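You operate a simulated robot arm through the tools that you are given. There is no shell and no other tool. Be economical: measure what you need, move in short steps, check, and stop when the job is done.

The job below is to be done with a simulated robot arm. You get a single attempt, and the scene is never put back.

Task
Brush oil on the middle of the dark board and set the beige mash on the board.
Fine: oil from the wooden holder; stand the brush in the red hole again. A coat counts when it lies all over at full strength: go over it till it gets no stronger.

Only the result counts: the job must be done as asked and must still hold three seconds after the hand-in. Knocking over, shifting, dropping, spilling or breaking anything else fails it.

Robot
A 7-joint arm with a two-finger parallel gripper, fixed in place. Base frame: the origin is at the foot of the arm, x ahead of it, y to its left, z up. Readings come in m, degrees, newtons and seconds.
Its first joint turns from -66.0 to 66.0 degrees. Payload 2.5 kg.
The tool frame sits at the grasp point between the pads (the TCP): z along the fingers, y along the line on which they close. The tips reach 0.023 m beyond it. The gripper opens to 0.094 m. The fingers are 0.038 m wide and 0.01 m thick; the gripper's body (0.054 by 0.096 m) begins 0.039 m behind the TCP.
Orientation is told as [roll, pitch, yaw] about the base's x, y, z axes, in that order, counted from this pose: with the fingers straight down and closing along the base's y, the tool's x points along the base's -x, its y along +y and its z along -z.

Tools
- The arm moves only by the tool arm_command. Its argument "plan" is a list of rows, each an object (a shift or turn left out is 0, a gripper value left out holds the last) with "rotation": the turn, a rotation vector about the base's x, y, z in rad, a list of three; "slide": the shift along the base's x, y, z in m, a list of three; "fingers": the finger opening in m, from 0 to 0.094. In form: [{"rotation": [rx, ry, rz], "slide": [dx, dy, dz], "fingers": fingers}, ...]. A call has 1 to 20 rows; each row shifts and turns the commanded pose from where the row before left it. Rows are played at 5 a second. More than 0.05 m and 8.6 degrees between two rows, or a gripper value outside its range, and nothing of the call is played. Where a pose cannot be reached the arm comes as near as it can. A force on the tool above 40 N (or 10 N above the force at the start of the call, whichever is more), or a blocked arm, ends the call early, and 0.2 s more pass. Each finger travels about 0.108 m/s and halts on what it meets, pressing with about 30 N; the grip force reading is that of the motor and also rises with nothing between the fingers. The clock runs only during rows and for 0.2 s after the last one: add rows that do not move to give the fingers time. The reply holds the time, the measured pose of the TCP, the force on the tool along the base axes, the opening and the grip force, in the units named above and with some noise, with the torque about the TCP (base axes, N m) and any sound that the robot's microphone picked up.
- Cameras (640 x 400 px; columns grow to the right, rows downward): "scene" is fixed at [0.1071, -0.3974, 0.5537]; the picture's right is [0.91, -0.42, 0.00], its down [-0.19, -0.42, -0.89] and it looks along [0.37, 0.81, -0.46] (base axes); focal length 338 px, centre (320, 200). "wrist" rides on the gripper at [0.086, 0.016, -0.074] in the tool frame; the picture's right is [-0.18, 0.98, 0.00], its down [-0.58, -0.11, -0.81] and it looks along [-0.79, -0.15, 0.59] (tool axes); focal length 243 px, centre (320, 200).
- get_image(camera): a new picture of that camera. No time passes.
- measure_at(camera, pixels): there is no depth. For up to 12 entries [column, row, z] of the newest picture of that camera ("zoom" is the newest enlarged one), the place [x, y] in the base frame at which the ray of that pixel passes the height z, good to about 0.003 m. No time passes.
- close_up(camera, box): a new picture of the part [left, top, right, bottom] of that camera's present view, enlarged. No time passes.
- close_job(): hands the job in; it is judged then, once.

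Work in short steps. Measure before you move; look again where a grasp or a placing could have gone wrong, and mend it. You have 80 turns and 54 pictures in all, those below and enlarged ones among them. Open the gripper and draw the arm clear of the work before you hand the job in, unless the task says otherwise; then end with one line.

The tools are called after "Call:" by a JSON object that holds its "fn" and its "kwargs". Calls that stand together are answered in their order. arm_command: Moves the arm, as the interface text tells. Its arguments: {"type":"object","properties":{"plan":{"type":"array","items":{"type":"object","properties":{"rotation":{"type":"array","items":{"type":"number"}},"slide":{"type":"array","items":{"type":"number"}},"fingers":{"type":"number"}}}}},"required":["plan"]} The other tools are called the same way: get_image (camera) takes a picture; measure_at (camera, pixels) gives the place at which the rays of pixels pass given heights; close_up (camera, box) takes an enlarged picture of a part of a camera's view; close_job () hands the job in.

At the start:

```text
time_s: 0.0
eef_pos: [0.3811, 0.2304, 0.3532]
tool_rot: [-0.1, 0.0, 0.0]
ft_force: [0.4, 0.1, 0.9]
ft_torque: [-0.01, 0.0, 0.03]
width: 0.094
grip_force: 0.1
```

scene: 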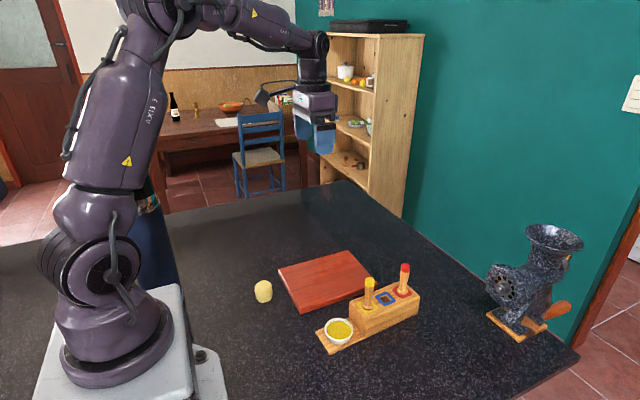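
wrist: 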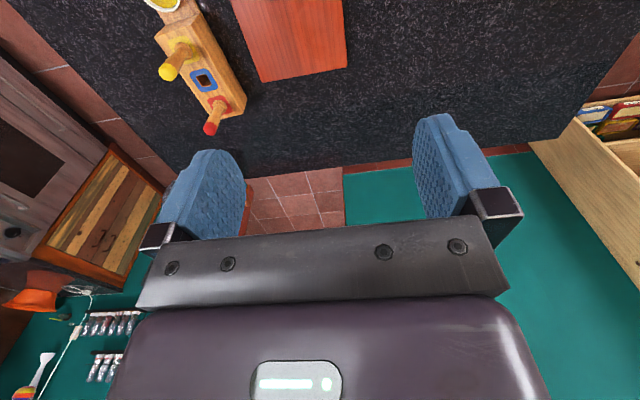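

I'll look more closely at the holder, the board and the beige piece before measuring.

Call:
{"fn": "close_up", "kwargs": {"camera": "scene", "box": [300, 240, 440, 360]}}

Call:
{"fn": "close_up", "kwargs": {"camera": "scene", "box": [240, 230, 400, 330]}}

Call:
{"fn": "close_up", "kwargs": {"camera": "wrist", "box": [120, 0, 380, 150]}}

```text
3.33 times, centred on (370, 300) of scene
```

zoom: 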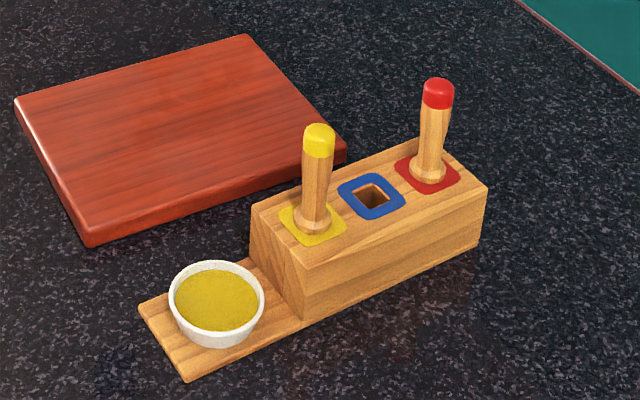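

```text
4.00 times, centred on (320, 280) of scene
```

zoom: 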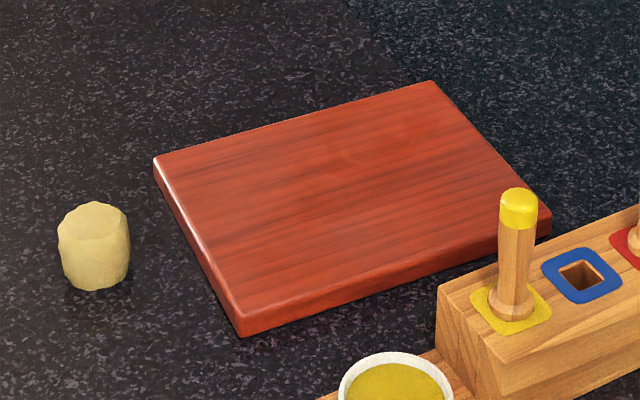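

```text
2.46 times, centred on (250, 75) of wrist
```

zoom: 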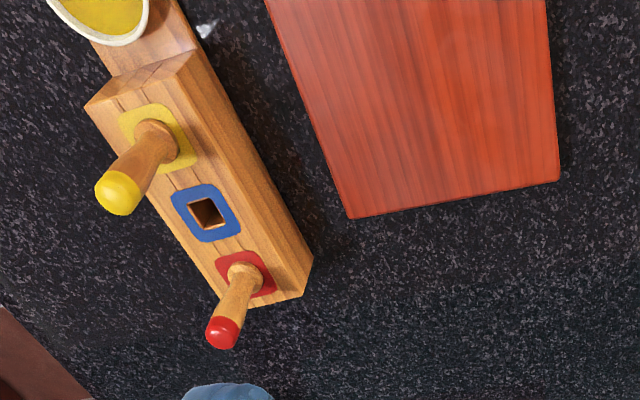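

Measuring holes, brush tips, board corners and the beige piece from both views at candidate heights.

Call:
{"fn": "measure_at", "kwargs": {"camera": "scene", "pixels": [[418, 314.4, -0.51], [364.9, 335.4, -0.51], [402.1, 293.1, -0.45], [402.1, 293.1, -0.46], [402.1, 293.1, -0.44], [385.3, 298.8, -0.45], [367.6, 307.8, -0.45], [420.1, 296.1, -0.45], [365.5, 319.5, -0.45], [405.4, 267, -0.39], [405.4, 267, -0.37], [339, 330.6, -0.48]]}}

Call:
{"fn": "measure_at", "kwargs": {"camera": "zoom", "pixels": [[246, 273, -0.45], [246, 273, -0.46], [246, 273, -0.44], [207, 212, -0.45], [158, 140, -0.45], [224, 333, -0.39], [224, 333, -0.37], [352, 218, -0.51], [559, 180, -0.51], [352, 218, -0.49], [559, 180, -0.49]]}}

Call:
{"fn": "measure_at", "kwargs": {"camera": "scene", "pixels": [[278.5, 269.5, -0.49], [346.5, 250.5, -0.49], [300, 309, -0.49], [300.2, 314, -0.51], [377, 284, -0.49], [377.5, 288.5, -0.51], [263, 302, -0.51], [263, 285, -0.48], [263, 285, -0.47], [255, 295, -0.5], [272, 295, -0.5]]}}

```text
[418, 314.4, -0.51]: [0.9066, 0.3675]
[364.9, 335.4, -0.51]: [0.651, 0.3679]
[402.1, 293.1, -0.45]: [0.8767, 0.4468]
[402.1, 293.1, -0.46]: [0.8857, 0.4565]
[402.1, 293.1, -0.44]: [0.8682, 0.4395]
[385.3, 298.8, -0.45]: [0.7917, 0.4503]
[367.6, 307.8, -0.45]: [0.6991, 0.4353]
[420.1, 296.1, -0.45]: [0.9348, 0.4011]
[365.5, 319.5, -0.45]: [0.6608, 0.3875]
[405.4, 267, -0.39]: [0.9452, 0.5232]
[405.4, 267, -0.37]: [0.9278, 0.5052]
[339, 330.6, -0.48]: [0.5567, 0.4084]
```

```text
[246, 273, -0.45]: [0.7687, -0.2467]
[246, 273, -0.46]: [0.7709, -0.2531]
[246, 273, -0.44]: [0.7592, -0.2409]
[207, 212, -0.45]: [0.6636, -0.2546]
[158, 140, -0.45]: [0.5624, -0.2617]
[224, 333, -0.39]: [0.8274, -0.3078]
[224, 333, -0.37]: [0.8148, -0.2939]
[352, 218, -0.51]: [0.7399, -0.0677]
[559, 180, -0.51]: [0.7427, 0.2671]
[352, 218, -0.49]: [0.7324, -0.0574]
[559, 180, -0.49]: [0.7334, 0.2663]
```

```text
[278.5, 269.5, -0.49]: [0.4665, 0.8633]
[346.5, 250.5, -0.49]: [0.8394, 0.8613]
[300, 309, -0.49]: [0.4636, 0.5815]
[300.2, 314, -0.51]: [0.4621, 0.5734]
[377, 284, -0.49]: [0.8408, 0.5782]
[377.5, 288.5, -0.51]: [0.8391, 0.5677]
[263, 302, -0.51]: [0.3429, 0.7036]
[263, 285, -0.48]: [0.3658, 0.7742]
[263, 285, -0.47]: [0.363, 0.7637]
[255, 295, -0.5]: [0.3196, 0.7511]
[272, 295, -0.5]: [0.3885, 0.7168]
```

The two views disagree strongly at z≈-0.45 (red hole at y 0.45 against -0.25). The rays cross near z≈+0.045, so the stated table height looks wrong. I'll re-measure around z = 0.

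Call:
{"fn": "measure_at", "kwargs": {"camera": "scene", "pixels": [[402.1, 293.1, 0.045], [402.1, 293.1, 0.055], [385.3, 298.8, 0.045], [367.6, 307.8, 0.045], [405.4, 267, 0.1], [405.4, 267, 0.12], [418, 314.4, -0.01], [364.9, 335.4, -0.01], [377.5, 288.5, -0.01], [346.5, 250.5, 0.01], [339, 330.6, 0.02], [263, 302, -0.01]]}}

Call:
{"fn": "measure_at", "kwargs": {"camera": "zoom", "pixels": [[246, 273, 0.045], [246, 273, 0.055], [207, 212, 0.045], [158, 140, 0.045], [224, 333, 0.1], [224, 333, 0.12], [352, 218, -0.01], [559, 180, -0.01], [352, 218, 0.01], [559, 180, 0.01], [302, 296, -0.01]]}}

```text
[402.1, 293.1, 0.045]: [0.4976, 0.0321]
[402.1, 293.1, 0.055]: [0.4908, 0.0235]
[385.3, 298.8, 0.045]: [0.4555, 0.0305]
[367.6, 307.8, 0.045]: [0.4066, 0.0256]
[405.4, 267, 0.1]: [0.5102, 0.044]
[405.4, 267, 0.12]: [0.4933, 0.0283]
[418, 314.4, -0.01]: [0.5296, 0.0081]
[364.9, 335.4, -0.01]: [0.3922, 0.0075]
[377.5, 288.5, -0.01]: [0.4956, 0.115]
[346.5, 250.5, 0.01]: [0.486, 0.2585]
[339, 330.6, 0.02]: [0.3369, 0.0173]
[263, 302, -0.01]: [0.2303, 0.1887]
```

```text
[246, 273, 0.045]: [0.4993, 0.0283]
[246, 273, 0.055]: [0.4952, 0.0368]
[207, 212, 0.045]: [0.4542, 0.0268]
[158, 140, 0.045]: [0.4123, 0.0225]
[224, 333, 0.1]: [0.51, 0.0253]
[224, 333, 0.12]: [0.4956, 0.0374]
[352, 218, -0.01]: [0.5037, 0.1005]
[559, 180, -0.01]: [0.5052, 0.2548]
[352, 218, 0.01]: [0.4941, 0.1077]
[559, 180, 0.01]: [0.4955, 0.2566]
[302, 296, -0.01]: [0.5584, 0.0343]
```

The views agree well at z ≈ 0.045 for the holder top: red hole ≈ (0.498, 0.030), brush tip z ≈ 0.115. So the table is near z≈0, not -0.51. I'll go to a viewpoint that shows everything before touching anything.

Call:
{"fn": "arm_command", "kwargs": {"plan": [{"slide": [-0.03, -0.022, 0], "fingers": 0.06}, {"slide": [-0.03, -0.022, 0]}, {"slide": [-0.03, -0.022, -0.01]}, {"slide": [-0.03, -0.022, -0.01]}, {"slide": [-0.03, -0.022, -0.01]}, {"slide": [-0.03, -0.02, -0.02]}, {}]}}

Call:
{"fn": "get_image", "kwargs": {"camera": "wrist"}}

```text
time_s: 1.6
eef_pos: [0.2004, 0.1, 0.302]
tool_rot: [-0.1, 0.1, 0.0]
ft_force: [0.1, 0.5, -0.7]
ft_torque: [0.03, -0.02, -0.02]
width: 0.0598
grip_force: 0.1
```

```text
48 pictures are left
```

wrist: 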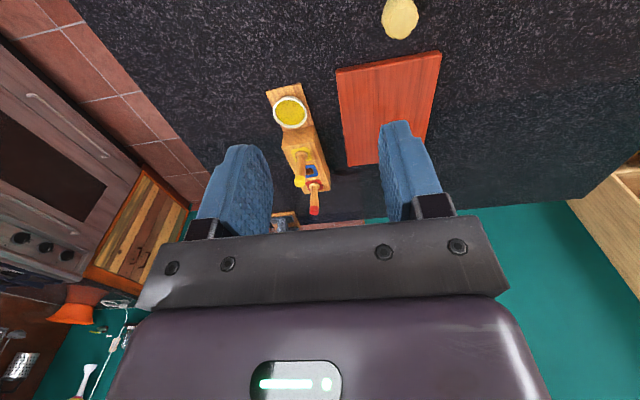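

Everything is visible now. I'll zoom in for accurate measurements.

Call:
{"fn": "close_up", "kwargs": {"camera": "wrist", "box": [250, 0, 450, 125]}}

Call:
{"fn": "close_up", "kwargs": {"camera": "wrist", "box": [250, 75, 474, 215]}}

```text
3.20 times, centred on (350, 62) of wrist
```

zoom: 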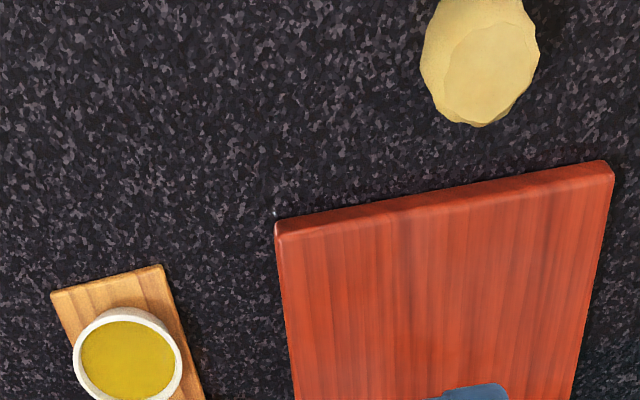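

```text
2.86 times, centred on (362, 145) of wrist
```

zoom: 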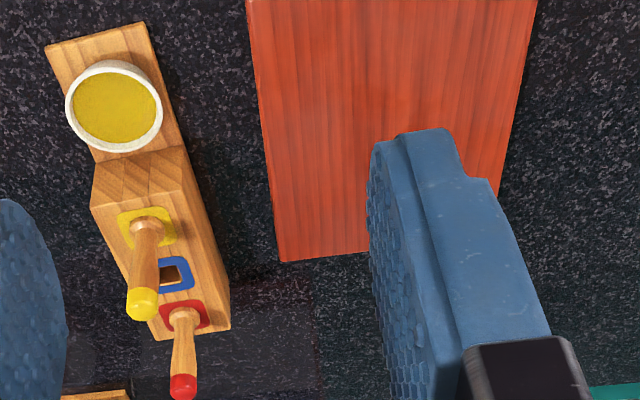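

Call:
{"fn": "measure_at", "kwargs": {"camera": "wrist", "pixels": [[336.6, 66, 0.0], [440, 49.5, 0.0], [338.4, 72.5, 0.02], [439, 55.2, 0.02], [403, 22, 0.02], [403, 22, 0.03], [403, 22, 0.04], [266, 90.7, 0.0], [300.6, 82.6, 0.0], [290, 111, 0.02], [290, 111, 0.03], [290, 111, 0.04]]}}

Call:
{"fn": "measure_at", "kwargs": {"camera": "zoom", "pixels": [[187, 315, 0.045], [149, 228, 0.045], [183, 388, 0.11], [183, 388, 0.12], [231, 328, 0.0], [155, 340, 0.045], [230, 323, 0.045], [282, 261, 0.02], [281, 263, 0.0], [115, 105, 0.025], [115, 105, 0.035]]}}

Call:
{"fn": "measure_at", "kwargs": {"camera": "scene", "pixels": [[339.1, 330, 0.02], [339.1, 330, 0.03], [339.1, 330, 0.04], [418, 314.4, 0.0], [364.9, 335.4, 0.0], [300.2, 314, 0.0], [300, 309, 0.02], [278.5, 269.5, 0.02], [377, 283, 0.02], [263, 302, 0.0], [263, 285, 0.03], [263, 285, 0.04]]}}

```text
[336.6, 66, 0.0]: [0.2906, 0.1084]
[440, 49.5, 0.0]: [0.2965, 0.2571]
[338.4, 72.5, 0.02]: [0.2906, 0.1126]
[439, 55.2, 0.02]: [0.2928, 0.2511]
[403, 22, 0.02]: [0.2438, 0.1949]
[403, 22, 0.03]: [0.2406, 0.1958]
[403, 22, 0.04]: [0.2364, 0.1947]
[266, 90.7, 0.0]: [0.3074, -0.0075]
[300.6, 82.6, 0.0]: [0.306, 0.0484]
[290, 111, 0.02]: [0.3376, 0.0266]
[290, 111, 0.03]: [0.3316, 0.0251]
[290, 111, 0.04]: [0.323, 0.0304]
```

```text
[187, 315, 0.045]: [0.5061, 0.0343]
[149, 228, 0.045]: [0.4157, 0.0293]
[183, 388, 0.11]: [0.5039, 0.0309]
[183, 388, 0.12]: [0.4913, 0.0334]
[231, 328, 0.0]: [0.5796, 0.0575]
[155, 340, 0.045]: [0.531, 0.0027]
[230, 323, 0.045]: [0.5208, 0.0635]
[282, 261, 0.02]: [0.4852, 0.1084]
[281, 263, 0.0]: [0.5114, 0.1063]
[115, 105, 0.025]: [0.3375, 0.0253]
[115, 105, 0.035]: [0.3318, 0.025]
```

```text
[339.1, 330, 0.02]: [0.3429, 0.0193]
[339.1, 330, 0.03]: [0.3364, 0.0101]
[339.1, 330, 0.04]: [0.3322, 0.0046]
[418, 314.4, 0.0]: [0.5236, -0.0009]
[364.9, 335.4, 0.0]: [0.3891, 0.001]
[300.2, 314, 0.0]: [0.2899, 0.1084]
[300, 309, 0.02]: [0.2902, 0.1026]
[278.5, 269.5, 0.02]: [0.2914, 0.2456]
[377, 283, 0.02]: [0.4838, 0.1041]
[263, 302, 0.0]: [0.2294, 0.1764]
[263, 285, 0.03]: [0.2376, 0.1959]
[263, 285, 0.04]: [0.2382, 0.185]
```

Table z≈0, board x 0.29–0.49, y 0.106–0.256, top ≈0.018. Red brush is at (0.499, 0.031), tip z≈0.115. I'll move above the red brush with the fingers straddling it along y.

Call:
{"fn": "arm_command", "kwargs": {"plan": [{"slide": [0.038, -0.009, 0]}, {"slide": [0.038, -0.009, 0]}, {"slide": [0.038, -0.009, 0]}, {"slide": [0.038, -0.009, 0]}, {"slide": [0.038, -0.009, -0.02]}, {"slide": [0.038, -0.009, -0.03]}, {"slide": [0.038, -0.009, -0.03]}, {"slide": [0.032, -0.006, -0.03]}, {}]}}

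Call:
{"fn": "get_image", "kwargs": {"camera": "wrist"}}

Call:
{"fn": "close_up", "kwargs": {"camera": "scene", "box": [320, 200, 480, 300]}}

```text
time_s: 3.6
eef_pos: [0.4988, 0.0305, 0.1926]
tool_rot: [0.0, 0.0, -0.1]
ft_force: [-0.1, -0.3, 0.3]
ft_torque: [0.01, 0.01, -0.02]
width: 0.06
grip_force: 0.0
```

```text
45 pictures are left
```

wrist: 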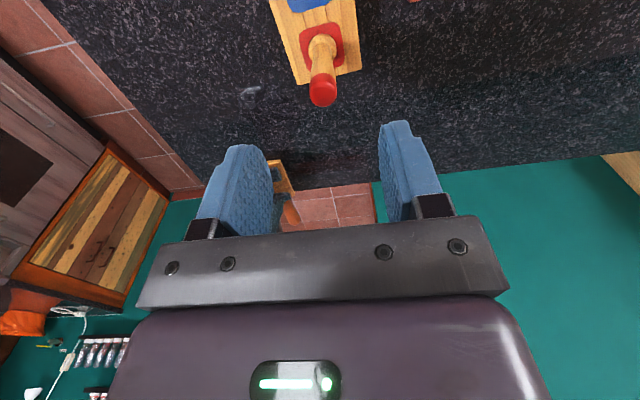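

```text
4.00 times, centred on (400, 250) of scene
```

zoom: 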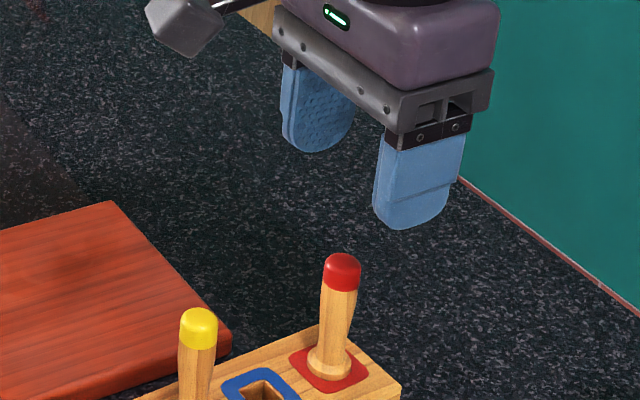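

Reach is fine. I'll verify the brush position from this closer view.

Call:
{"fn": "measure_at", "kwargs": {"camera": "wrist", "pixels": [[323, 48, 0.048], [323, 86, 0.11], [323, 86, 0.1], [323, 86, 0.12], [304, 50, 0.045], [343, 45, 0.045]]}}

Call:
{"fn": "measure_at", "kwargs": {"camera": "scene", "pixels": [[405.5, 265, 0.11], [405.5, 265, 0.12], [401.5, 290, 0.05]]}}

```text
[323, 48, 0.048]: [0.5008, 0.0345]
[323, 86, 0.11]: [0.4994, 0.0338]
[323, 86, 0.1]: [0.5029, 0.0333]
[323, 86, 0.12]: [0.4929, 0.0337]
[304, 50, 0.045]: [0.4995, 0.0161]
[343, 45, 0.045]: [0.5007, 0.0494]
```

```text
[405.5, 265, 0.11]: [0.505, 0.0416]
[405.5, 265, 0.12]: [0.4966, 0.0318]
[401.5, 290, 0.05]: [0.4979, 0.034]
```

The brush is at (0.500, 0.033), top ≈0.117. Descending to TCP z≈0.088, then closing.

Call:
{"fn": "arm_command", "kwargs": {"plan": [{"slide": [0.001, 0.0025, -0.025]}, {"slide": [0, 0, -0.03]}, {"slide": [0, 0, -0.03]}, {"slide": [0, 0, -0.02]}, {}, {"fingers": 0.03}, {}, {"fingers": 0.0}, {}, {}]}}

Call:
{"fn": "close_up", "kwargs": {"camera": "scene", "box": [320, 220, 480, 320]}}

```text
time_s: 5.8
eef_pos: [0.4996, 0.0333, 0.0873]
tool_rot: [-0.1, 0.0, -0.1]
ft_force: [0.2, -1.0, -0.1]
ft_torque: [0.01, 0.01, -0.03]
width: 0.0157
grip_force: 30.3
```

```text
4.00 times, centred on (400, 270) of scene
```

zoom: 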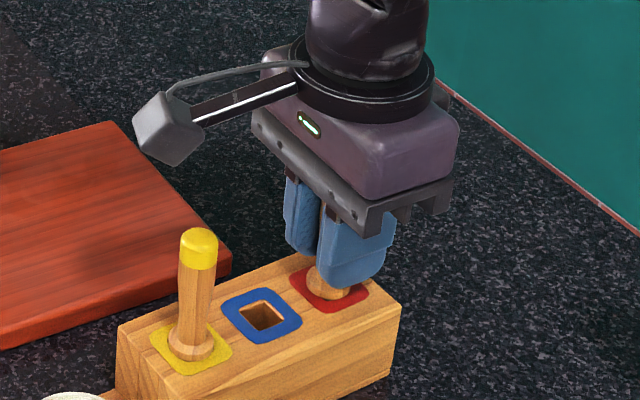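

The handle is gripped (width 0.0157). Lifting straight up slowly, then looking.

Call:
{"fn": "arm_command", "kwargs": {"plan": [{"slide": [0, 0, 0.01]}, {"slide": [0, 0, 0.015]}, {"slide": [0, 0, 0.02]}, {"slide": [0, 0, 0.025]}, {"slide": [0, 0, 0.025]}, {}]}}

Call:
{"fn": "close_up", "kwargs": {"camera": "scene", "box": [320, 200, 480, 300]}}

```text
time_s: 7.2
eef_pos: [0.4996, 0.0315, 0.1828]
tool_rot: [0.0, 0.1, -0.1]
ft_force: [0.5, 0.7, -0.4]
ft_torque: [0.03, 0.0, 0.01]
width: 0.0156
grip_force: 30.2
```

```text
4.00 times, centred on (400, 250) of scene
```

zoom: 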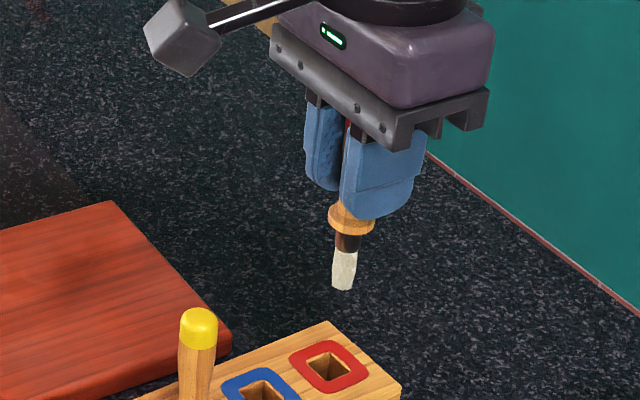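

The brush came out: collar, dark ferrule, pale bristles. The bristle tip is at scene (406, 272); I'll find its height.

Call:
{"fn": "measure_at", "kwargs": {"camera": "scene", "pixels": [[406, 272.3, 0.09], [406, 272.3, 0.1], [406, 272.3, 0.11], [406, 272.3, 0.12], [407.5, 257, 0.14], [407.5, 257, 0.15]]}}

```text
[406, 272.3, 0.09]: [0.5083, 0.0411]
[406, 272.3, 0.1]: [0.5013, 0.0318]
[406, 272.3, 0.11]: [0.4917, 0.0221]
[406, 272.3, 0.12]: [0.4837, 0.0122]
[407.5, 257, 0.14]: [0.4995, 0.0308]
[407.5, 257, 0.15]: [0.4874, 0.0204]
```

Bristle tip is about 0.084 below the TCP. Raise to clear the yellow brush and carry it over the oil cup at (0.337, 0.027).

Call:
{"fn": "arm_command", "kwargs": {"plan": [{"slide": [0, 0, 0.04]}, {"slide": [0, 0, 0.03]}, {"slide": [-0.03, 0, 0]}, {"slide": [-0.035, 0, 0]}, {"slide": [-0.035, -0.002, 0]}, {"slide": [-0.035, -0.002, 0]}, {"slide": [-0.028, -0.001, 0]}, {"slide": [0, 0, -0.04]}, {"slide": [0, 0, -0.04]}, {"slide": [0, 0, -0.03]}, {}]}}

Call:
{"fn": "close_up", "kwargs": {"camera": "scene", "box": [260, 250, 420, 350]}}

Call:
{"fn": "get_image", "kwargs": {"camera": "wrist"}}

```text
time_s: 9.6
eef_pos: [0.3359, 0.0266, 0.1421]
tool_rot: [0.0, 0.1, 0.1]
ft_force: [-0.1, 0.3, 0.1]
ft_torque: [-0.02, 0.0, 0.03]
width: 0.0156
grip_force: 30.2
```

```text
4.00 times, centred on (340, 300) of scene
```

zoom: 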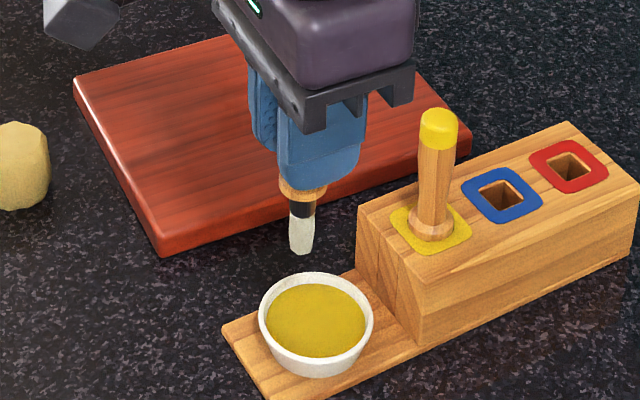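

```text
40 pictures are left
```

wrist: 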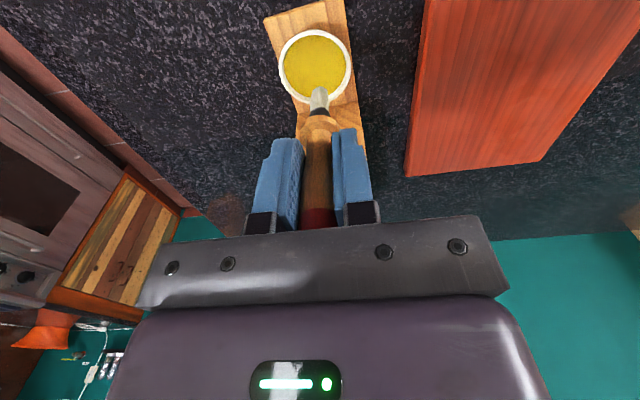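

Measuring cup rim centre from wrist (315, 66) and scene (338.7, 329.5), plus the cup's foot for its height.

Call:
{"fn": "measure_at", "kwargs": {"camera": "wrist", "pixels": [[315, 66, 0.015], [315, 66, 0.02], [315, 66, 0.025], [315, 66, 0.03], [280, 66, 0.025], [351, 66, 0.025]]}}

Call:
{"fn": "measure_at", "kwargs": {"camera": "scene", "pixels": [[338.7, 329.5, 0.015], [338.7, 329.5, 0.02], [338.7, 329.5, 0.025], [338.7, 329.5, 0.03]]}}

```text
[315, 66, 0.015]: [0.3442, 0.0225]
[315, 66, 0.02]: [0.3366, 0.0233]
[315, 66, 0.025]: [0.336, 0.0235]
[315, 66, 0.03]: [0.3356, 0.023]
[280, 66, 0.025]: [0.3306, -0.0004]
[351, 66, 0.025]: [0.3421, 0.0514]
```

```text
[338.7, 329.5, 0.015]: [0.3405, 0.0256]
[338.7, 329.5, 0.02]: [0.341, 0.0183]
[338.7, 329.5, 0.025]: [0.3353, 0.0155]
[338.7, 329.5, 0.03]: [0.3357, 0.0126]
```

Cup centre ≈ (0.338, 0.024). Shift slightly and lower the bristles into the oil in small steps.

Call:
{"fn": "arm_command", "kwargs": {"plan": [{"slide": [0.001, -0.002, -0.015]}, {"slide": [0, 0, -0.012]}, {"slide": [0, 0, -0.006]}, {"slide": [0, 0, -0.004]}, {}, {}]}}

Call:
{"fn": "close_up", "kwargs": {"camera": "scene", "box": [290, 275, 386, 335]}}

```text
time_s: 11.0
eef_pos: [0.3374, 0.0258, 0.1052]
tool_rot: [0.0, 0.0, 0.0]
ft_force: [-0.2, -0.5, 0.2]
ft_torque: [0.0, -0.03, -0.02]
width: 0.0157
grip_force: 30.3
```

```text
6.67 times, centred on (338, 305) of scene
```

zoom: 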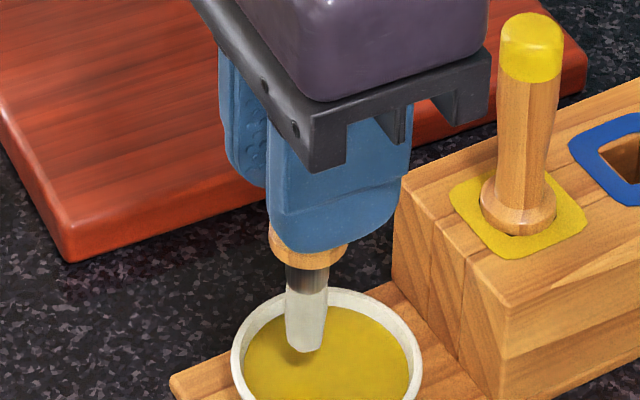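

The tip hovers at or just touches the oil. Going lower by a few mm more.

Call:
{"fn": "arm_command", "kwargs": {"plan": [{"slide": [0.001, -0.003, -0.003]}, {"slide": [0, 0, -0.003]}, {}, {"slide": [0, 0, -0.002]}, {}, {}]}}

Call:
{"fn": "close_up", "kwargs": {"camera": "scene", "box": [290, 285, 386, 345]}}

```text
time_s: 12.4
eef_pos: [0.3383, 0.0219, 0.098]
tool_rot: [0.0, 0.0, 0.0]
ft_force: [-1.7, 0.1, 0.0]
ft_torque: [-0.01, -0.03, 0.02]
width: 0.0156
grip_force: 29.6
```

```text
6.67 times, centred on (338, 315) of scene
```

zoom: 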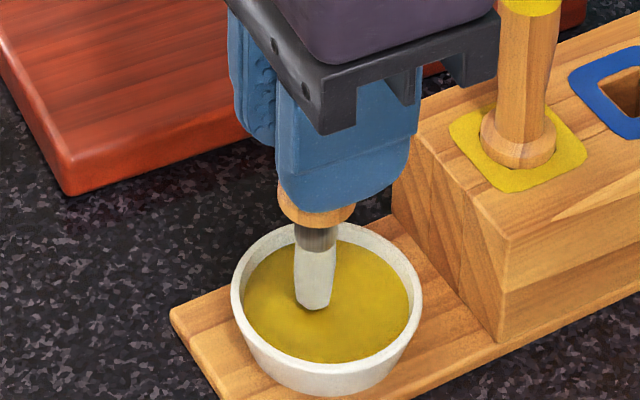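

No contact force yet, and the bristle end still looks visible. Lowering a bit further.

Call:
{"fn": "arm_command", "kwargs": {"plan": [{"slide": [0, 0, -0.002]}, {}, {"slide": [0, 0, -0.002]}, {}, {}]}}

Call:
{"fn": "close_up", "kwargs": {"camera": "scene", "box": [290, 285, 386, 345]}}

```text
time_s: 13.6
eef_pos: [0.3388, 0.0233, 0.0943]
tool_rot: [0.0, 0.0, 0.0]
ft_force: [-1.0, 0.2, 19.7]
ft_torque: [0.03, 0.15, -0.01]
width: 0.0156
grip_force: 30.6
```

```text
6.67 times, centred on (338, 315) of scene
```

zoom: 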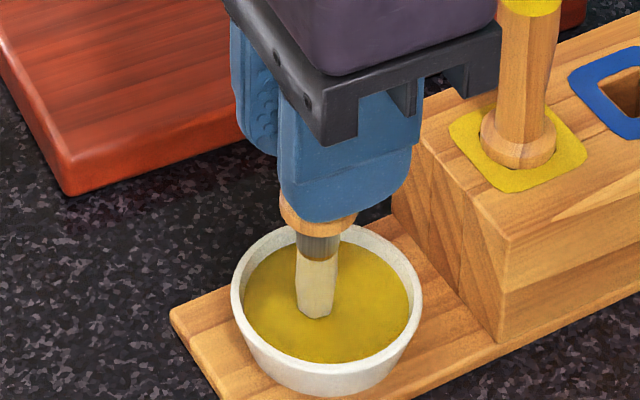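

Contact is felt (≈20 N), so it's fully dipped. Lifting out to check the bristles for oil.

Call:
{"fn": "arm_command", "kwargs": {"plan": [{"slide": [0, 0, 0.002]}, {}, {"slide": [0, 0, 0.01]}, {"slide": [0, 0, 0.015]}, {"slide": [0, 0, 0.02]}, {}]}}

Call:
{"fn": "close_up", "kwargs": {"camera": "scene", "box": [290, 275, 386, 335]}}

```text
time_s: 15.0
eef_pos: [0.3387, 0.0222, 0.141]
tool_rot: [0.0, 0.0, 0.0]
ft_force: [-0.1, 0.0, -0.6]
ft_torque: [-0.01, 0.0, 0.0]
width: 0.0157
grip_force: 29.6
```

```text
6.67 times, centred on (338, 305) of scene
```

zoom: 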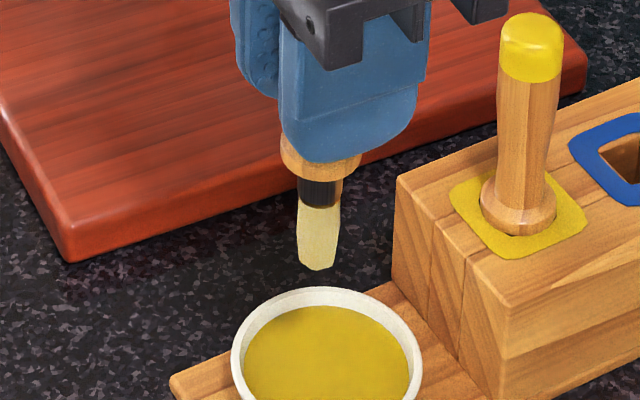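

The bristles are now yellow, so they're loaded. Moving over the board's middle (0.39, 0.181), staying clear of the yellow brush by going along y first.

Call:
{"fn": "arm_command", "kwargs": {"plan": [{"slide": [0, 0.035, 0.005]}, {"slide": [0, 0.035, 0]}, {"slide": [0.01, 0.03, 0]}, {"slide": [0.02, 0.03, 0]}, {"slide": [0.021, 0.029, 0]}, {"slide": [0, 0, -0.02]}, {"slide": [0, 0, -0.01]}, {"slide": [0, 0, -0.005]}, {}]}}

Call:
{"fn": "close_up", "kwargs": {"camera": "scene", "box": [270, 220, 398, 300]}}

Call:
{"fn": "get_image", "kwargs": {"camera": "wrist"}}

```text
time_s: 17.0
eef_pos: [0.3889, 0.1826, 0.1101]
tool_rot: [0.0, 0.1, 0.0]
ft_force: [-0.4, -0.4, -0.9]
ft_torque: [-0.02, 0.01, 0.0]
width: 0.0153
grip_force: 30.1
```

```text
5.00 times, centred on (334, 260) of scene
```

zoom: 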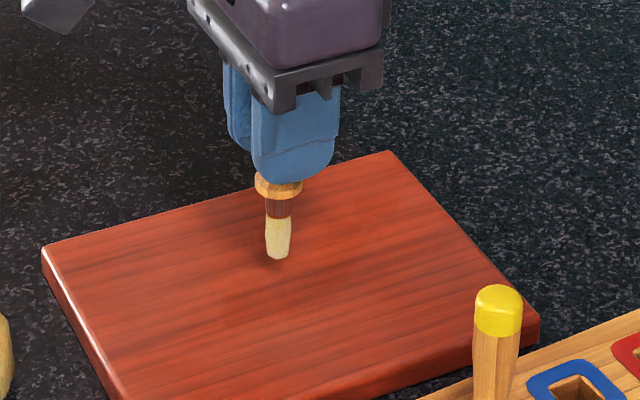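

```text
34 pictures are left
```

wrist: 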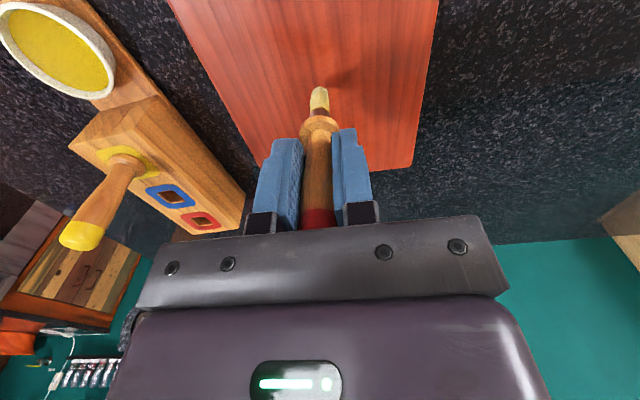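

Just above the middle of the board. Lowering in 2 mm steps to feel for contact.

Call:
{"fn": "arm_command", "kwargs": {"plan": [{"slide": [0, 0, -0.003]}, {}, {"slide": [0, 0, -0.002]}, {}, {"slide": [0, 0, -0.002]}, {}]}}

```text
time_s: 18.4
eef_pos: [0.3896, 0.1817, 0.1034]
tool_rot: [0.0, -0.1, 0.0]
ft_force: [0.7, -0.5, -0.8]
ft_torque: [0.0, -0.01, 0.01]
width: 0.0154
grip_force: 30.2
```

Call:
{"fn": "arm_command", "kwargs": {"plan": [{"slide": [0, 0, -0.001]}, {}, {"slide": [0, 0, -0.001]}, {}]}}

Call:
{"fn": "close_up", "kwargs": {"camera": "scene", "box": [270, 220, 398, 300]}}

```text
time_s: 19.4
eef_pos: [0.3904, 0.1821, 0.1015]
tool_rot: [0.0, 0.0, 0.1]
ft_force: [0.8, -0.1, -0.2]
ft_torque: [-0.01, 0.02, 0.03]
width: 0.0154
grip_force: 29.9
```

```text
5.00 times, centred on (334, 260) of scene
```

zoom: 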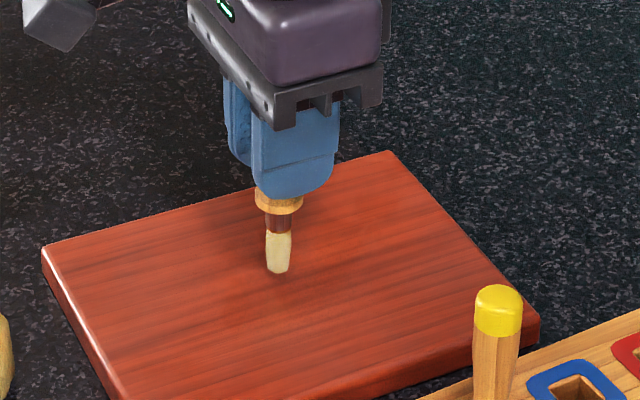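

Still no contact at TCP 0.1015. Continuing down in 1 mm steps.

Call:
{"fn": "arm_command", "kwargs": {"plan": [{"slide": [0, 0, -0.001]}, {}, {"slide": [0, 0, -0.001]}, {}]}}

```text
time_s: 20.4
eef_pos: [0.3889, 0.1823, 0.0991]
tool_rot: [0.0, 0.1, 0.0]
ft_force: [-0.1, 0.3, 0.3]
ft_torque: [-0.02, 0.0, 0.01]
width: 0.0153
grip_force: 30.1
```

Call:
{"fn": "arm_command", "kwargs": {"plan": [{"slide": [0, 0, -0.001]}, {}, {"slide": [0, 0, -0.0005]}, {}]}}

Call:
{"fn": "close_up", "kwargs": {"camera": "scene", "box": [290, 240, 370, 290]}}

```text
time_s: 21.4
eef_pos: [0.3892, 0.1816, 0.098]
tool_rot: [0.0, -0.1, 0.0]
ft_force: [-0.3, -0.4, -0.3]
ft_torque: [-0.01, 0.02, -0.01]
width: 0.0155
grip_force: 29.7
```

```text
8.00 times, centred on (330, 265) of scene
```

zoom: 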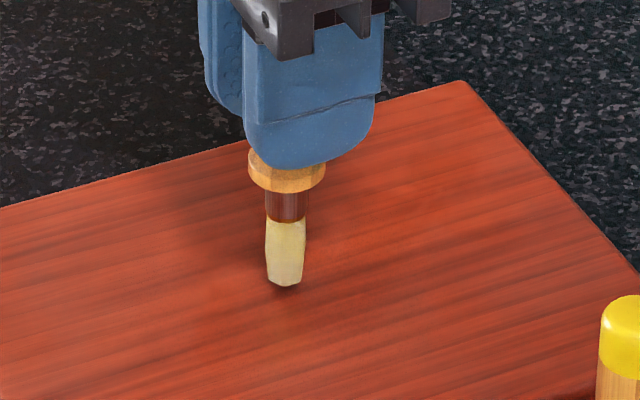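

Tip and shadow nearly meet. Continuing.

Call:
{"fn": "arm_command", "kwargs": {"plan": [{"slide": [0, 0, -0.001]}, {}, {"slide": [0, 0, -0.0005]}, {}]}}

```text
time_s: 22.4
eef_pos: [0.3888, 0.1814, 0.0972]
tool_rot: [0.0, 0.0, 0.0]
ft_force: [-0.2, 0.1, 0.3]
ft_torque: [0.01, 0.0, 0.0]
width: 0.0155
grip_force: 29.6
```

Call:
{"fn": "arm_command", "kwargs": {"plan": [{"slide": [0, 0, -0.001]}, {}, {"slide": [0, 0, -0.0005]}, {}]}}

```text
time_s: 23.4
eef_pos: [0.3899, 0.1823, 0.0946]
tool_rot: [-0.1, -0.1, -0.1]
ft_force: [0.0, -0.4, -0.7]
ft_torque: [0.02, -0.01, 0.03]
width: 0.0158
grip_force: 30.1
```

Call:
{"fn": "arm_command", "kwargs": {"plan": [{"slide": [0, 0, -0.001]}, {}, {"slide": [0, 0, -0.0005]}, {}]}}

Call:
{"fn": "close_up", "kwargs": {"camera": "scene", "box": [290, 240, 370, 290]}}

```text
time_s: 24.4
eef_pos: [0.3892, 0.1823, 0.0942]
tool_rot: [0.1, -0.1, 0.1]
ft_force: [-3.6, -0.5, 16.3]
ft_torque: [-0.07, 0.28, -0.04]
width: 0.0158
grip_force: 30.3
```

```text
8.00 times, centred on (330, 265) of scene
```

zoom: 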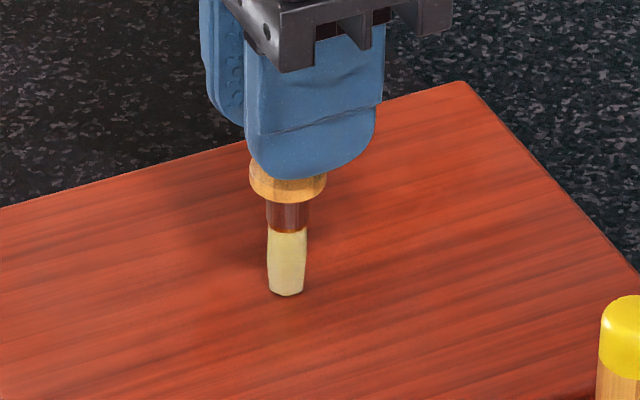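

Contact at ~16 N. I'll ease off about 1 mm to avoid dragging the board, and make a short test stroke along x.

Call:
{"fn": "arm_command", "kwargs": {"plan": [{"slide": [0, 0, 0.001]}, {"slide": [0.005, 0, 0]}, {"slide": [0.005, 0, 0]}, {"slide": [0.005, 0, 0]}, {}]}}

Call:
{"fn": "close_up", "kwargs": {"camera": "scene", "box": [290, 240, 370, 290]}}

```text
time_s: 25.6
eef_pos: [0.4047, 0.1818, 0.0936]
tool_rot: [0.1, 0.1, -0.1]
ft_force: [-2.4, -0.2, 8.0]
ft_torque: [-0.03, 0.22, -0.05]
width: 0.0157
grip_force: 30.7
```

```text
8.00 times, centred on (330, 265) of scene
```

zoom: 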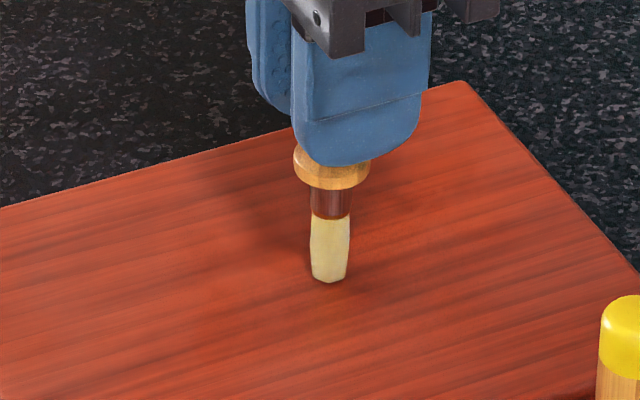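

About 8 N normal, board unmoved; a faint trace is showing. Serpentine over a middle patch of about 50×40 mm, first half.

Call:
{"fn": "arm_command", "kwargs": {"plan": [{"slide": [0.005, -0.01, 0]}, {"slide": [0.005, -0.01, 0]}, {"slide": [-0.0125, 0, 0]}, {"slide": [-0.0125, 0, 0]}, {"slide": [-0.0125, 0, 0]}, {"slide": [-0.0125, 0, 0]}, {"slide": [0, 0.008, 0]}, {"slide": [0.0125, 0, 0]}, {"slide": [0.0125, 0, 0]}, {"slide": [0.0125, 0, 0]}, {"slide": [0.0125, 0, 0]}, {"slide": [0, 0.008, 0]}, {"slide": [-0.0125, 0, 0]}, {"slide": [-0.0125, 0, 0]}, {"slide": [-0.0125, 0, 0]}, {"slide": [-0.0125, 0, 0]}, {}]}}

Call:
{"fn": "close_up", "kwargs": {"camera": "scene", "box": [274, 230, 386, 300]}}

```text
time_s: 29.2
eef_pos: [0.364, 0.1776, 0.094]
tool_rot: [0.0, 0.0, -0.2]
ft_force: [0.9, -1.0, 2.5]
ft_torque: [-0.04, -0.08, -0.01]
width: 0.0155
grip_force: 30.5
```

```text
5.71 times, centred on (330, 265) of scene
```

zoom: 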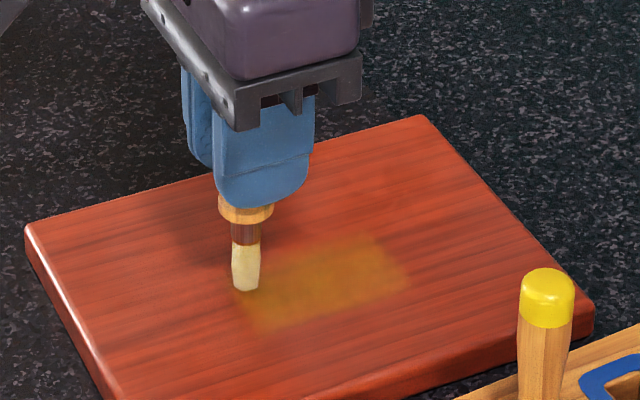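

A yellow coat shows where brushed. Continuing the rest of the patch.

Call:
{"fn": "arm_command", "kwargs": {"plan": [{"slide": [0, 0.008, 0]}, {"slide": [0.0125, 0, 0]}, {"slide": [0.0125, 0, 0]}, {"slide": [0.0125, 0, 0]}, {"slide": [0.0125, 0, 0]}, {"slide": [0, 0.008, 0]}, {"slide": [-0.0125, 0, 0]}, {"slide": [-0.0125, 0, 0]}, {"slide": [-0.0125, 0, 0]}, {"slide": [-0.0125, 0, 0]}, {"slide": [0, 0.008, 0]}, {"slide": [0.0125, 0, 0]}, {"slide": [0.0125, 0, 0]}, {"slide": [0.0125, 0, 0]}, {"slide": [0.0125, 0, 0]}, {"slide": [0, 0, 0.03]}, {"slide": [0, 0, 0.03]}, {"slide": [0.03, 0.03, 0.0]}, {}]}}

Call:
{"fn": "close_up", "kwargs": {"camera": "scene", "box": [274, 230, 386, 300]}}

```text
time_s: 33.2
eef_pos: [0.4441, 0.2322, 0.1549]
tool_rot: [-0.1, 0.0, -0.1]
ft_force: [0.3, -1.2, -0.4]
ft_torque: [-0.01, -0.01, 0.01]
width: 0.0153
grip_force: 30.2
```

```text
5.71 times, centred on (330, 265) of scene
```

zoom: 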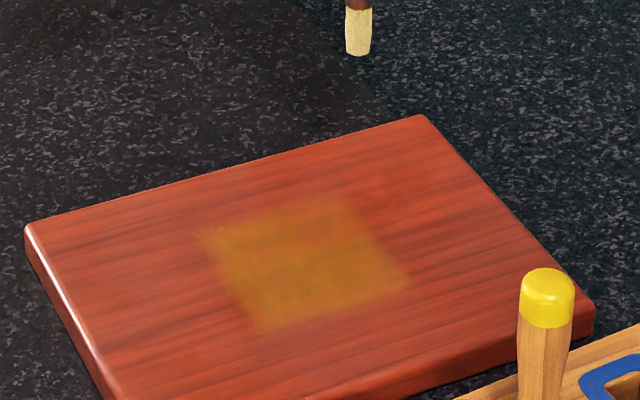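

Measuring the coated patch corners to tell whether its edges are my strokes or a bounded target.

Call:
{"fn": "measure_at", "kwargs": {"camera": "zoom", "pixels": [[200, 235, 0.018], [340, 195, 0.018], [408, 285, 0.018], [260, 332, 0.018], [305, 262, 0.018]]}}

Call:
{"fn": "close_up", "kwargs": {"camera": "scene", "box": [298, 255, 354, 290]}}

```text
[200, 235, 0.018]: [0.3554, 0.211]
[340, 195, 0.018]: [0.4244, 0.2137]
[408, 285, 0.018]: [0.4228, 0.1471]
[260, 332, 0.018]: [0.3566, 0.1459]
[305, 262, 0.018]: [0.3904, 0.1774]
```

```text
11.43 times, centred on (326, 272) of scene
```

zoom: 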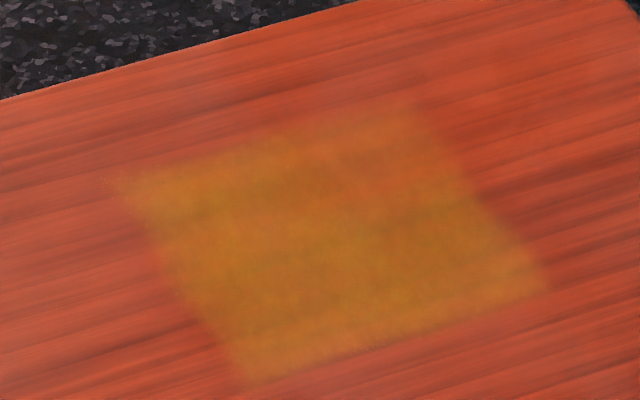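

The patch is ≈0.356–0.424 × 0.146–0.212, centred at (0.39, 0.18), and weaker toward the last strokes. I'll re-dip and go over it again.

Call:
{"fn": "arm_command", "kwargs": {"plan": [{"slide": [-0.035, -0.01, 0]}, {"slide": [-0.035, -0.02, 0]}, {"slide": [-0.035, -0.03, 0]}, {"slide": [0, -0.04, 0]}, {"slide": [0, -0.04, 0]}, {"slide": [0, -0.04, 0]}, {"slide": [-0.0005, -0.029, 0]}, {"slide": [0, 0, -0.02]}, {"slide": [0, 0, -0.02]}, {"slide": [0, 0, -0.012]}, {"slide": [0, 0, -0.006]}, {}, {"slide": [0, 0, -0.001]}, {}]}}

Call:
{"fn": "close_up", "kwargs": {"camera": "scene", "box": [290, 285, 386, 345]}}

```text
time_s: 36.2
eef_pos: [0.3395, 0.0211, 0.0959]
tool_rot: [-0.1, 0.0, 0.0]
ft_force: [0.2, 0.4, -0.7]
ft_torque: [-0.02, 0.01, 0.0]
width: 0.0155
grip_force: 29.9
```

```text
6.67 times, centred on (338, 315) of scene
```

zoom: 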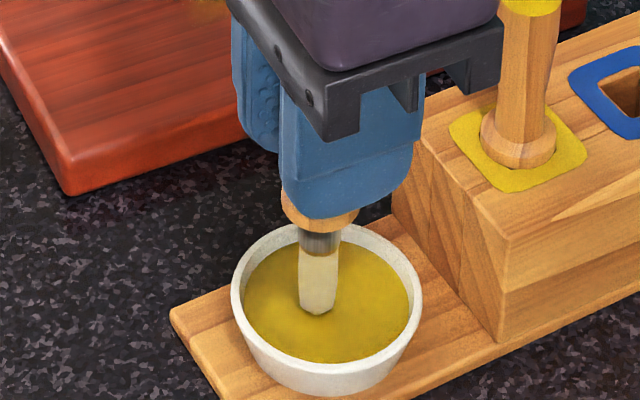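

Close to the earlier contact; lowering to light contact.

Call:
{"fn": "arm_command", "kwargs": {"plan": [{"slide": [0, 0, -0.001]}, {}, {"slide": [0, 0, -0.0008]}, {}, {}]}}

```text
time_s: 37.4
eef_pos: [0.3404, 0.0223, 0.0947]
tool_rot: [0.0, 0.0, 0.0]
ft_force: [-0.4, -0.2, 5.5]
ft_torque: [0.0, 0.04, 0.0]
width: 0.0157
grip_force: 29.8
```

Contact in the oil (5.5 N). Lift, go to the patch corner (0.358, 0.149) and descend to just above the board.

Call:
{"fn": "arm_command", "kwargs": {"plan": [{"slide": [0, 0, 0.015]}, {"slide": [0, 0, 0.025]}, {"slide": [0, 0.03, 0.01]}, {"slide": [0, 0.035, 0]}, {"slide": [0.005, 0.035, 0]}, {"slide": [0.0135, 0.027, 0]}, {"slide": [0, 0, -0.02]}, {"slide": [0, 0, -0.02]}, {"slide": [0, 0, -0.009]}, {}, {"slide": [0, 0, -0.001]}, {}]}}

```text
time_s: 40.0
eef_pos: [0.3578, 0.1499, 0.0961]
tool_rot: [0.0, 0.0, -0.1]
ft_force: [-0.8, -0.3, 1.5]
ft_torque: [-0.03, 0.05, 0.01]
width: 0.0156
grip_force: 30.4
```

Light contact at (0.358, 0.150). Slightly lower, then strokes.

Call:
{"fn": "arm_command", "kwargs": {"plan": [{"slide": [0, 0, -0.0006]}, {"slide": [0.013, 0, 0]}, {"slide": [0.013, 0, 0]}, {"slide": [0.013, 0, 0]}, {"slide": [0.013, 0, 0]}, {"slide": [0.013, 0, 0]}, {"slide": [0, 0.008, 0]}, {"slide": [-0.013, 0, 0]}, {"slide": [-0.013, 0, 0]}, {"slide": [-0.013, 0, 0]}, {"slide": [-0.013, 0, 0]}, {"slide": [-0.013, 0, 0]}, {"slide": [0, 0.008, 0]}, {"slide": [0.013, 0, 0]}, {"slide": [0.013, 0, 0]}, {"slide": [0.013, 0, 0]}, {"slide": [0.013, 0, 0]}, {"slide": [0.013, 0, 0]}, {"slide": [0, 0.008, 0]}]}}

Call:
{"fn": "close_up", "kwargs": {"camera": "scene", "box": [274, 230, 386, 300]}}

```text
time_s: 44.0
eef_pos: [0.4243, 0.1725, 0.0933]
tool_rot: [-0.1, -0.1, -0.1]
ft_force: [1.1, -2.8, 7.8]
ft_torque: [-0.25, -0.14, 0.02]
width: 0.0155
grip_force: 30.0
```

```text
5.71 times, centred on (330, 265) of scene
```

zoom: 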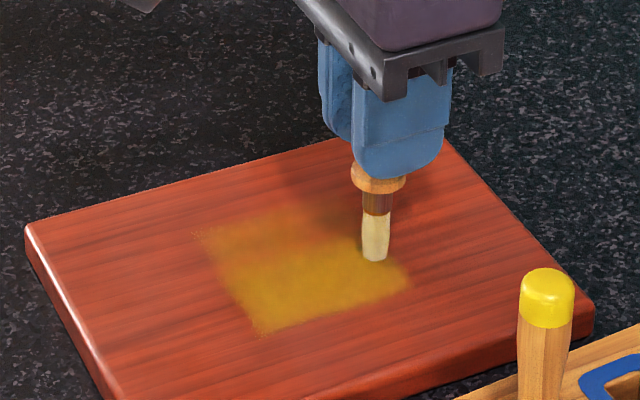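

The coat stays within a bounded square and gets stronger on the second pass. Continuing upward.

Call:
{"fn": "arm_command", "kwargs": {"plan": [{"slide": [-0.013, 0, 0]}, {"slide": [-0.013, 0, 0]}, {"slide": [-0.013, 0, 0]}, {"slide": [-0.013, 0, 0]}, {"slide": [-0.013, 0, 0]}, {"slide": [0, 0.008, 0]}, {"slide": [0.013, 0, 0]}, {"slide": [0.013, 0, 0]}, {"slide": [0.013, 0, 0]}, {"slide": [0.013, 0, 0]}, {"slide": [0.013, 0, 0]}, {"slide": [0, 0.008, 0]}, {"slide": [-0.013, 0, 0]}, {"slide": [-0.013, 0, 0]}, {"slide": [-0.013, 0, 0]}, {"slide": [-0.013, 0, 0]}, {"slide": [-0.013, 0, 0]}, {"slide": [0, 0.008, 0]}]}}

Call:
{"fn": "arm_command", "kwargs": {"plan": [{"slide": [0.013, 0, 0]}, {"slide": [0.013, 0, 0]}, {"slide": [0.013, 0, 0]}, {"slide": [0.013, 0, 0]}, {"slide": [0.013, 0, 0]}, {"slide": [0, 0.008, 0]}, {"slide": [-0.013, 0, 0]}, {"slide": [-0.013, 0, 0]}, {"slide": [-0.013, 0, 0]}, {"slide": [-0.013, 0, 0]}, {"slide": [-0.013, 0, 0]}, {"slide": [0, 0, 0.03]}, {"slide": [0, 0, 0.03]}, {"slide": [-0.02, -0.03, 0]}, {"slide": [0, -0.045, 0]}, {"slide": [0, -0.045, 0]}, {}]}}

Call:
{"fn": "close_up", "kwargs": {"camera": "scene", "box": [274, 230, 386, 300]}}

```text
time_s: 47.8
eef_pos: [0.3574, 0.1982, 0.0939]
tool_rot: [-0.2, 0.0, -0.1]
ft_force: [-0.9, -3.3, 9.8]
ft_torque: [-0.27, -0.02, 0.01]
width: 0.0156
grip_force: 30.4
```

```text
time_s: 51.4
eef_pos: [0.3379, 0.0866, 0.1516]
tool_rot: [0.0, 0.0, 0.1]
ft_force: [-0.8, -0.5, -0.1]
ft_torque: [0.0, 0.02, -0.03]
width: 0.0154
grip_force: 30.4
```

```text
5.71 times, centred on (330, 265) of scene
```

zoom: 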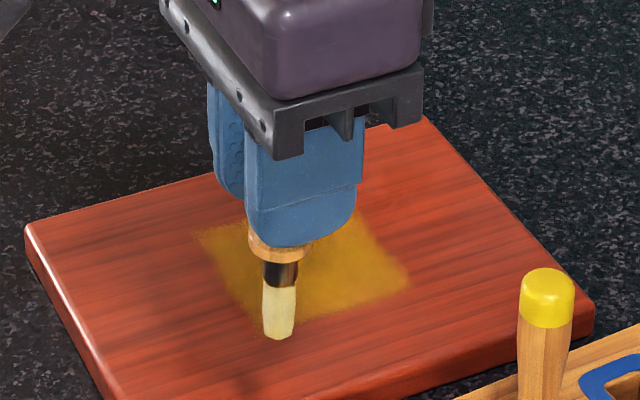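

Re-dipping for another pass over the patch.

Call:
{"fn": "arm_command", "kwargs": {"plan": [{"slide": [0.001, -0.035, 0]}, {"slide": [0, -0.029, 0]}, {"slide": [0, 0, -0.025]}, {"slide": [0, 0, -0.02]}, {"slide": [0, 0, -0.01]}, {"slide": [0, 0, -0.003]}, {}, {"slide": [0, 0, -0.001]}, {}, {}]}}

```text
time_s: 53.6
eef_pos: [0.3388, 0.0216, 0.0942]
tool_rot: [0.0, 0.0, 0.0]
ft_force: [-0.4, -0.1, 0.0]
ft_torque: [-0.01, 0.03, 0.01]
width: 0.0156
grip_force: 30.1
```

Call:
{"fn": "arm_command", "kwargs": {"plan": [{"slide": [0, 0, -0.001]}, {}, {}]}}

```text
time_s: 54.4
eef_pos: [0.3378, 0.0215, 0.0927]
tool_rot: [0.0, 0.1, 0.0]
ft_force: [0.3, -0.8, -1.2]
ft_torque: [0.0, 0.0, 0.03]
width: 0.0157
grip_force: 29.8
```

Call:
{"fn": "arm_command", "kwargs": {"plan": [{"slide": [0, 0, -0.001]}, {}, {"slide": [0, 0, -0.0007]}, {}]}}

```text
time_s: 55.4
eef_pos: [0.3391, 0.0232, 0.0928]
tool_rot: [-0.1, -0.1, 0.0]
ft_force: [-4.0, -0.4, 25.5]
ft_torque: [-0.02, 0.31, 0.02]
width: 0.0154
grip_force: 29.7
```

Dipped. Back to the patch corner, this time to stroke along y.

Call:
{"fn": "arm_command", "kwargs": {"plan": [{"slide": [0, 0, 0.015]}, {"slide": [0, 0, 0.025]}, {"slide": [0, 0.03, 0.01]}, {"slide": [0, 0.035, 0]}, {"slide": [0.005, 0.035, 0]}, {"slide": [0.015, 0.027, 0]}, {"slide": [0, 0, -0.02]}, {"slide": [0, 0, -0.02]}, {"slide": [0, 0, -0.0075]}, {}, {"slide": [0, 0, -0.001]}, {}]}}

```text
time_s: 58.0
eef_pos: [0.3584, 0.1482, 0.0929]
tool_rot: [0.1, -0.1, -0.1]
ft_force: [0.2, -0.7, 0.6]
ft_torque: [-0.02, 0.0, 0.03]
width: 0.0154
grip_force: 29.4
```

Call:
{"fn": "arm_command", "kwargs": {"plan": [{"slide": [0, 0, -0.001]}, {"slide": [0, 0.013, 0]}, {"slide": [0, 0.013, 0]}, {"slide": [0, 0.013, 0]}, {"slide": [0, 0.013, 0]}, {"slide": [0, 0.013, 0]}, {"slide": [0.008, 0, 0]}, {"slide": [0, -0.013, 0]}, {"slide": [0, -0.013, 0]}, {"slide": [0, -0.013, 0]}, {"slide": [0, -0.013, 0]}, {"slide": [0, -0.013, 0]}, {"slide": [0.008, 0, 0]}, {"slide": [0, 0.013, 0]}, {"slide": [0, 0.013, 0]}, {"slide": [0, 0.013, 0]}, {"slide": [0, 0.013, 0]}, {"slide": [0, 0.013, 0]}, {"slide": [0.008, 0, 0]}]}}

Call:
{"fn": "arm_command", "kwargs": {"plan": [{"slide": [0, -0.013, 0]}, {"slide": [0, -0.013, 0]}, {"slide": [0, -0.013, 0]}, {"slide": [0, -0.013, 0]}, {"slide": [0, -0.013, 0]}, {"slide": [0.008, 0, 0]}, {"slide": [0, 0.013, 0]}, {"slide": [0, 0.013, 0]}, {"slide": [0, 0.013, 0]}, {"slide": [0, 0.013, 0]}, {"slide": [0, 0.013, 0]}, {"slide": [0.008, 0, 0]}, {"slide": [0, -0.013, 0]}, {"slide": [0, -0.013, 0]}, {"slide": [0, -0.013, 0]}, {"slide": [0, -0.013, 0]}, {"slide": [0, -0.013, 0]}, {"slide": [0.008, 0, 0]}]}}

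Call:
{"fn": "arm_command", "kwargs": {"plan": [{"slide": [0, 0.013, 0]}, {"slide": [0, 0.013, 0]}, {"slide": [0, 0.013, 0]}, {"slide": [0, 0.013, 0]}, {"slide": [0, 0.013, 0]}, {"slide": [0.008, 0, 0]}, {"slide": [0, -0.013, 0]}, {"slide": [0, -0.013, 0]}, {"slide": [0, -0.013, 0]}, {"slide": [0, -0.013, 0]}, {"slide": [0, -0.013, 0]}, {"slide": [0, 0, 0.03]}, {"slide": [0, 0, 0.03]}, {"slide": [0.04, 0, 0]}, {"slide": [0.04, 0, 0]}, {}]}}

Call:
{"fn": "close_up", "kwargs": {"camera": "scene", "box": [274, 230, 386, 300]}}

```text
time_s: 62.0
eef_pos: [0.3815, 0.2142, 0.0919]
tool_rot: [0.1, 0.2, 0.0]
ft_force: [-5.3, 0.5, 13.6]
ft_torque: [0.02, 0.4, -0.01]
width: 0.0158
grip_force: 29.8
```

```text
time_s: 65.8
eef_pos: [0.4069, 0.1487, 0.092]
tool_rot: [-0.1, 0.1, 0.0]
ft_force: [-0.1, 0.2, -1.1]
ft_torque: [0.0, 0.0, -0.03]
width: 0.0154
grip_force: 29.6
```

```text
time_s: 69.2
eef_pos: [0.4944, 0.1491, 0.1522]
tool_rot: [0.0, 0.0, 0.0]
ft_force: [0.4, -0.3, -0.5]
ft_torque: [0.04, -0.02, -0.03]
width: 0.0153
grip_force: 30.1
```

```text
5.71 times, centred on (330, 265) of scene
```

zoom: 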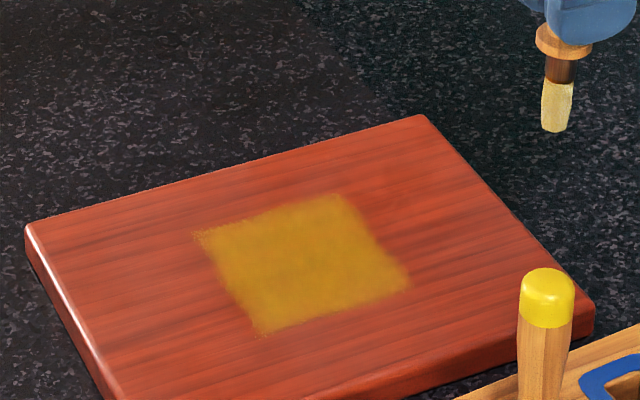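

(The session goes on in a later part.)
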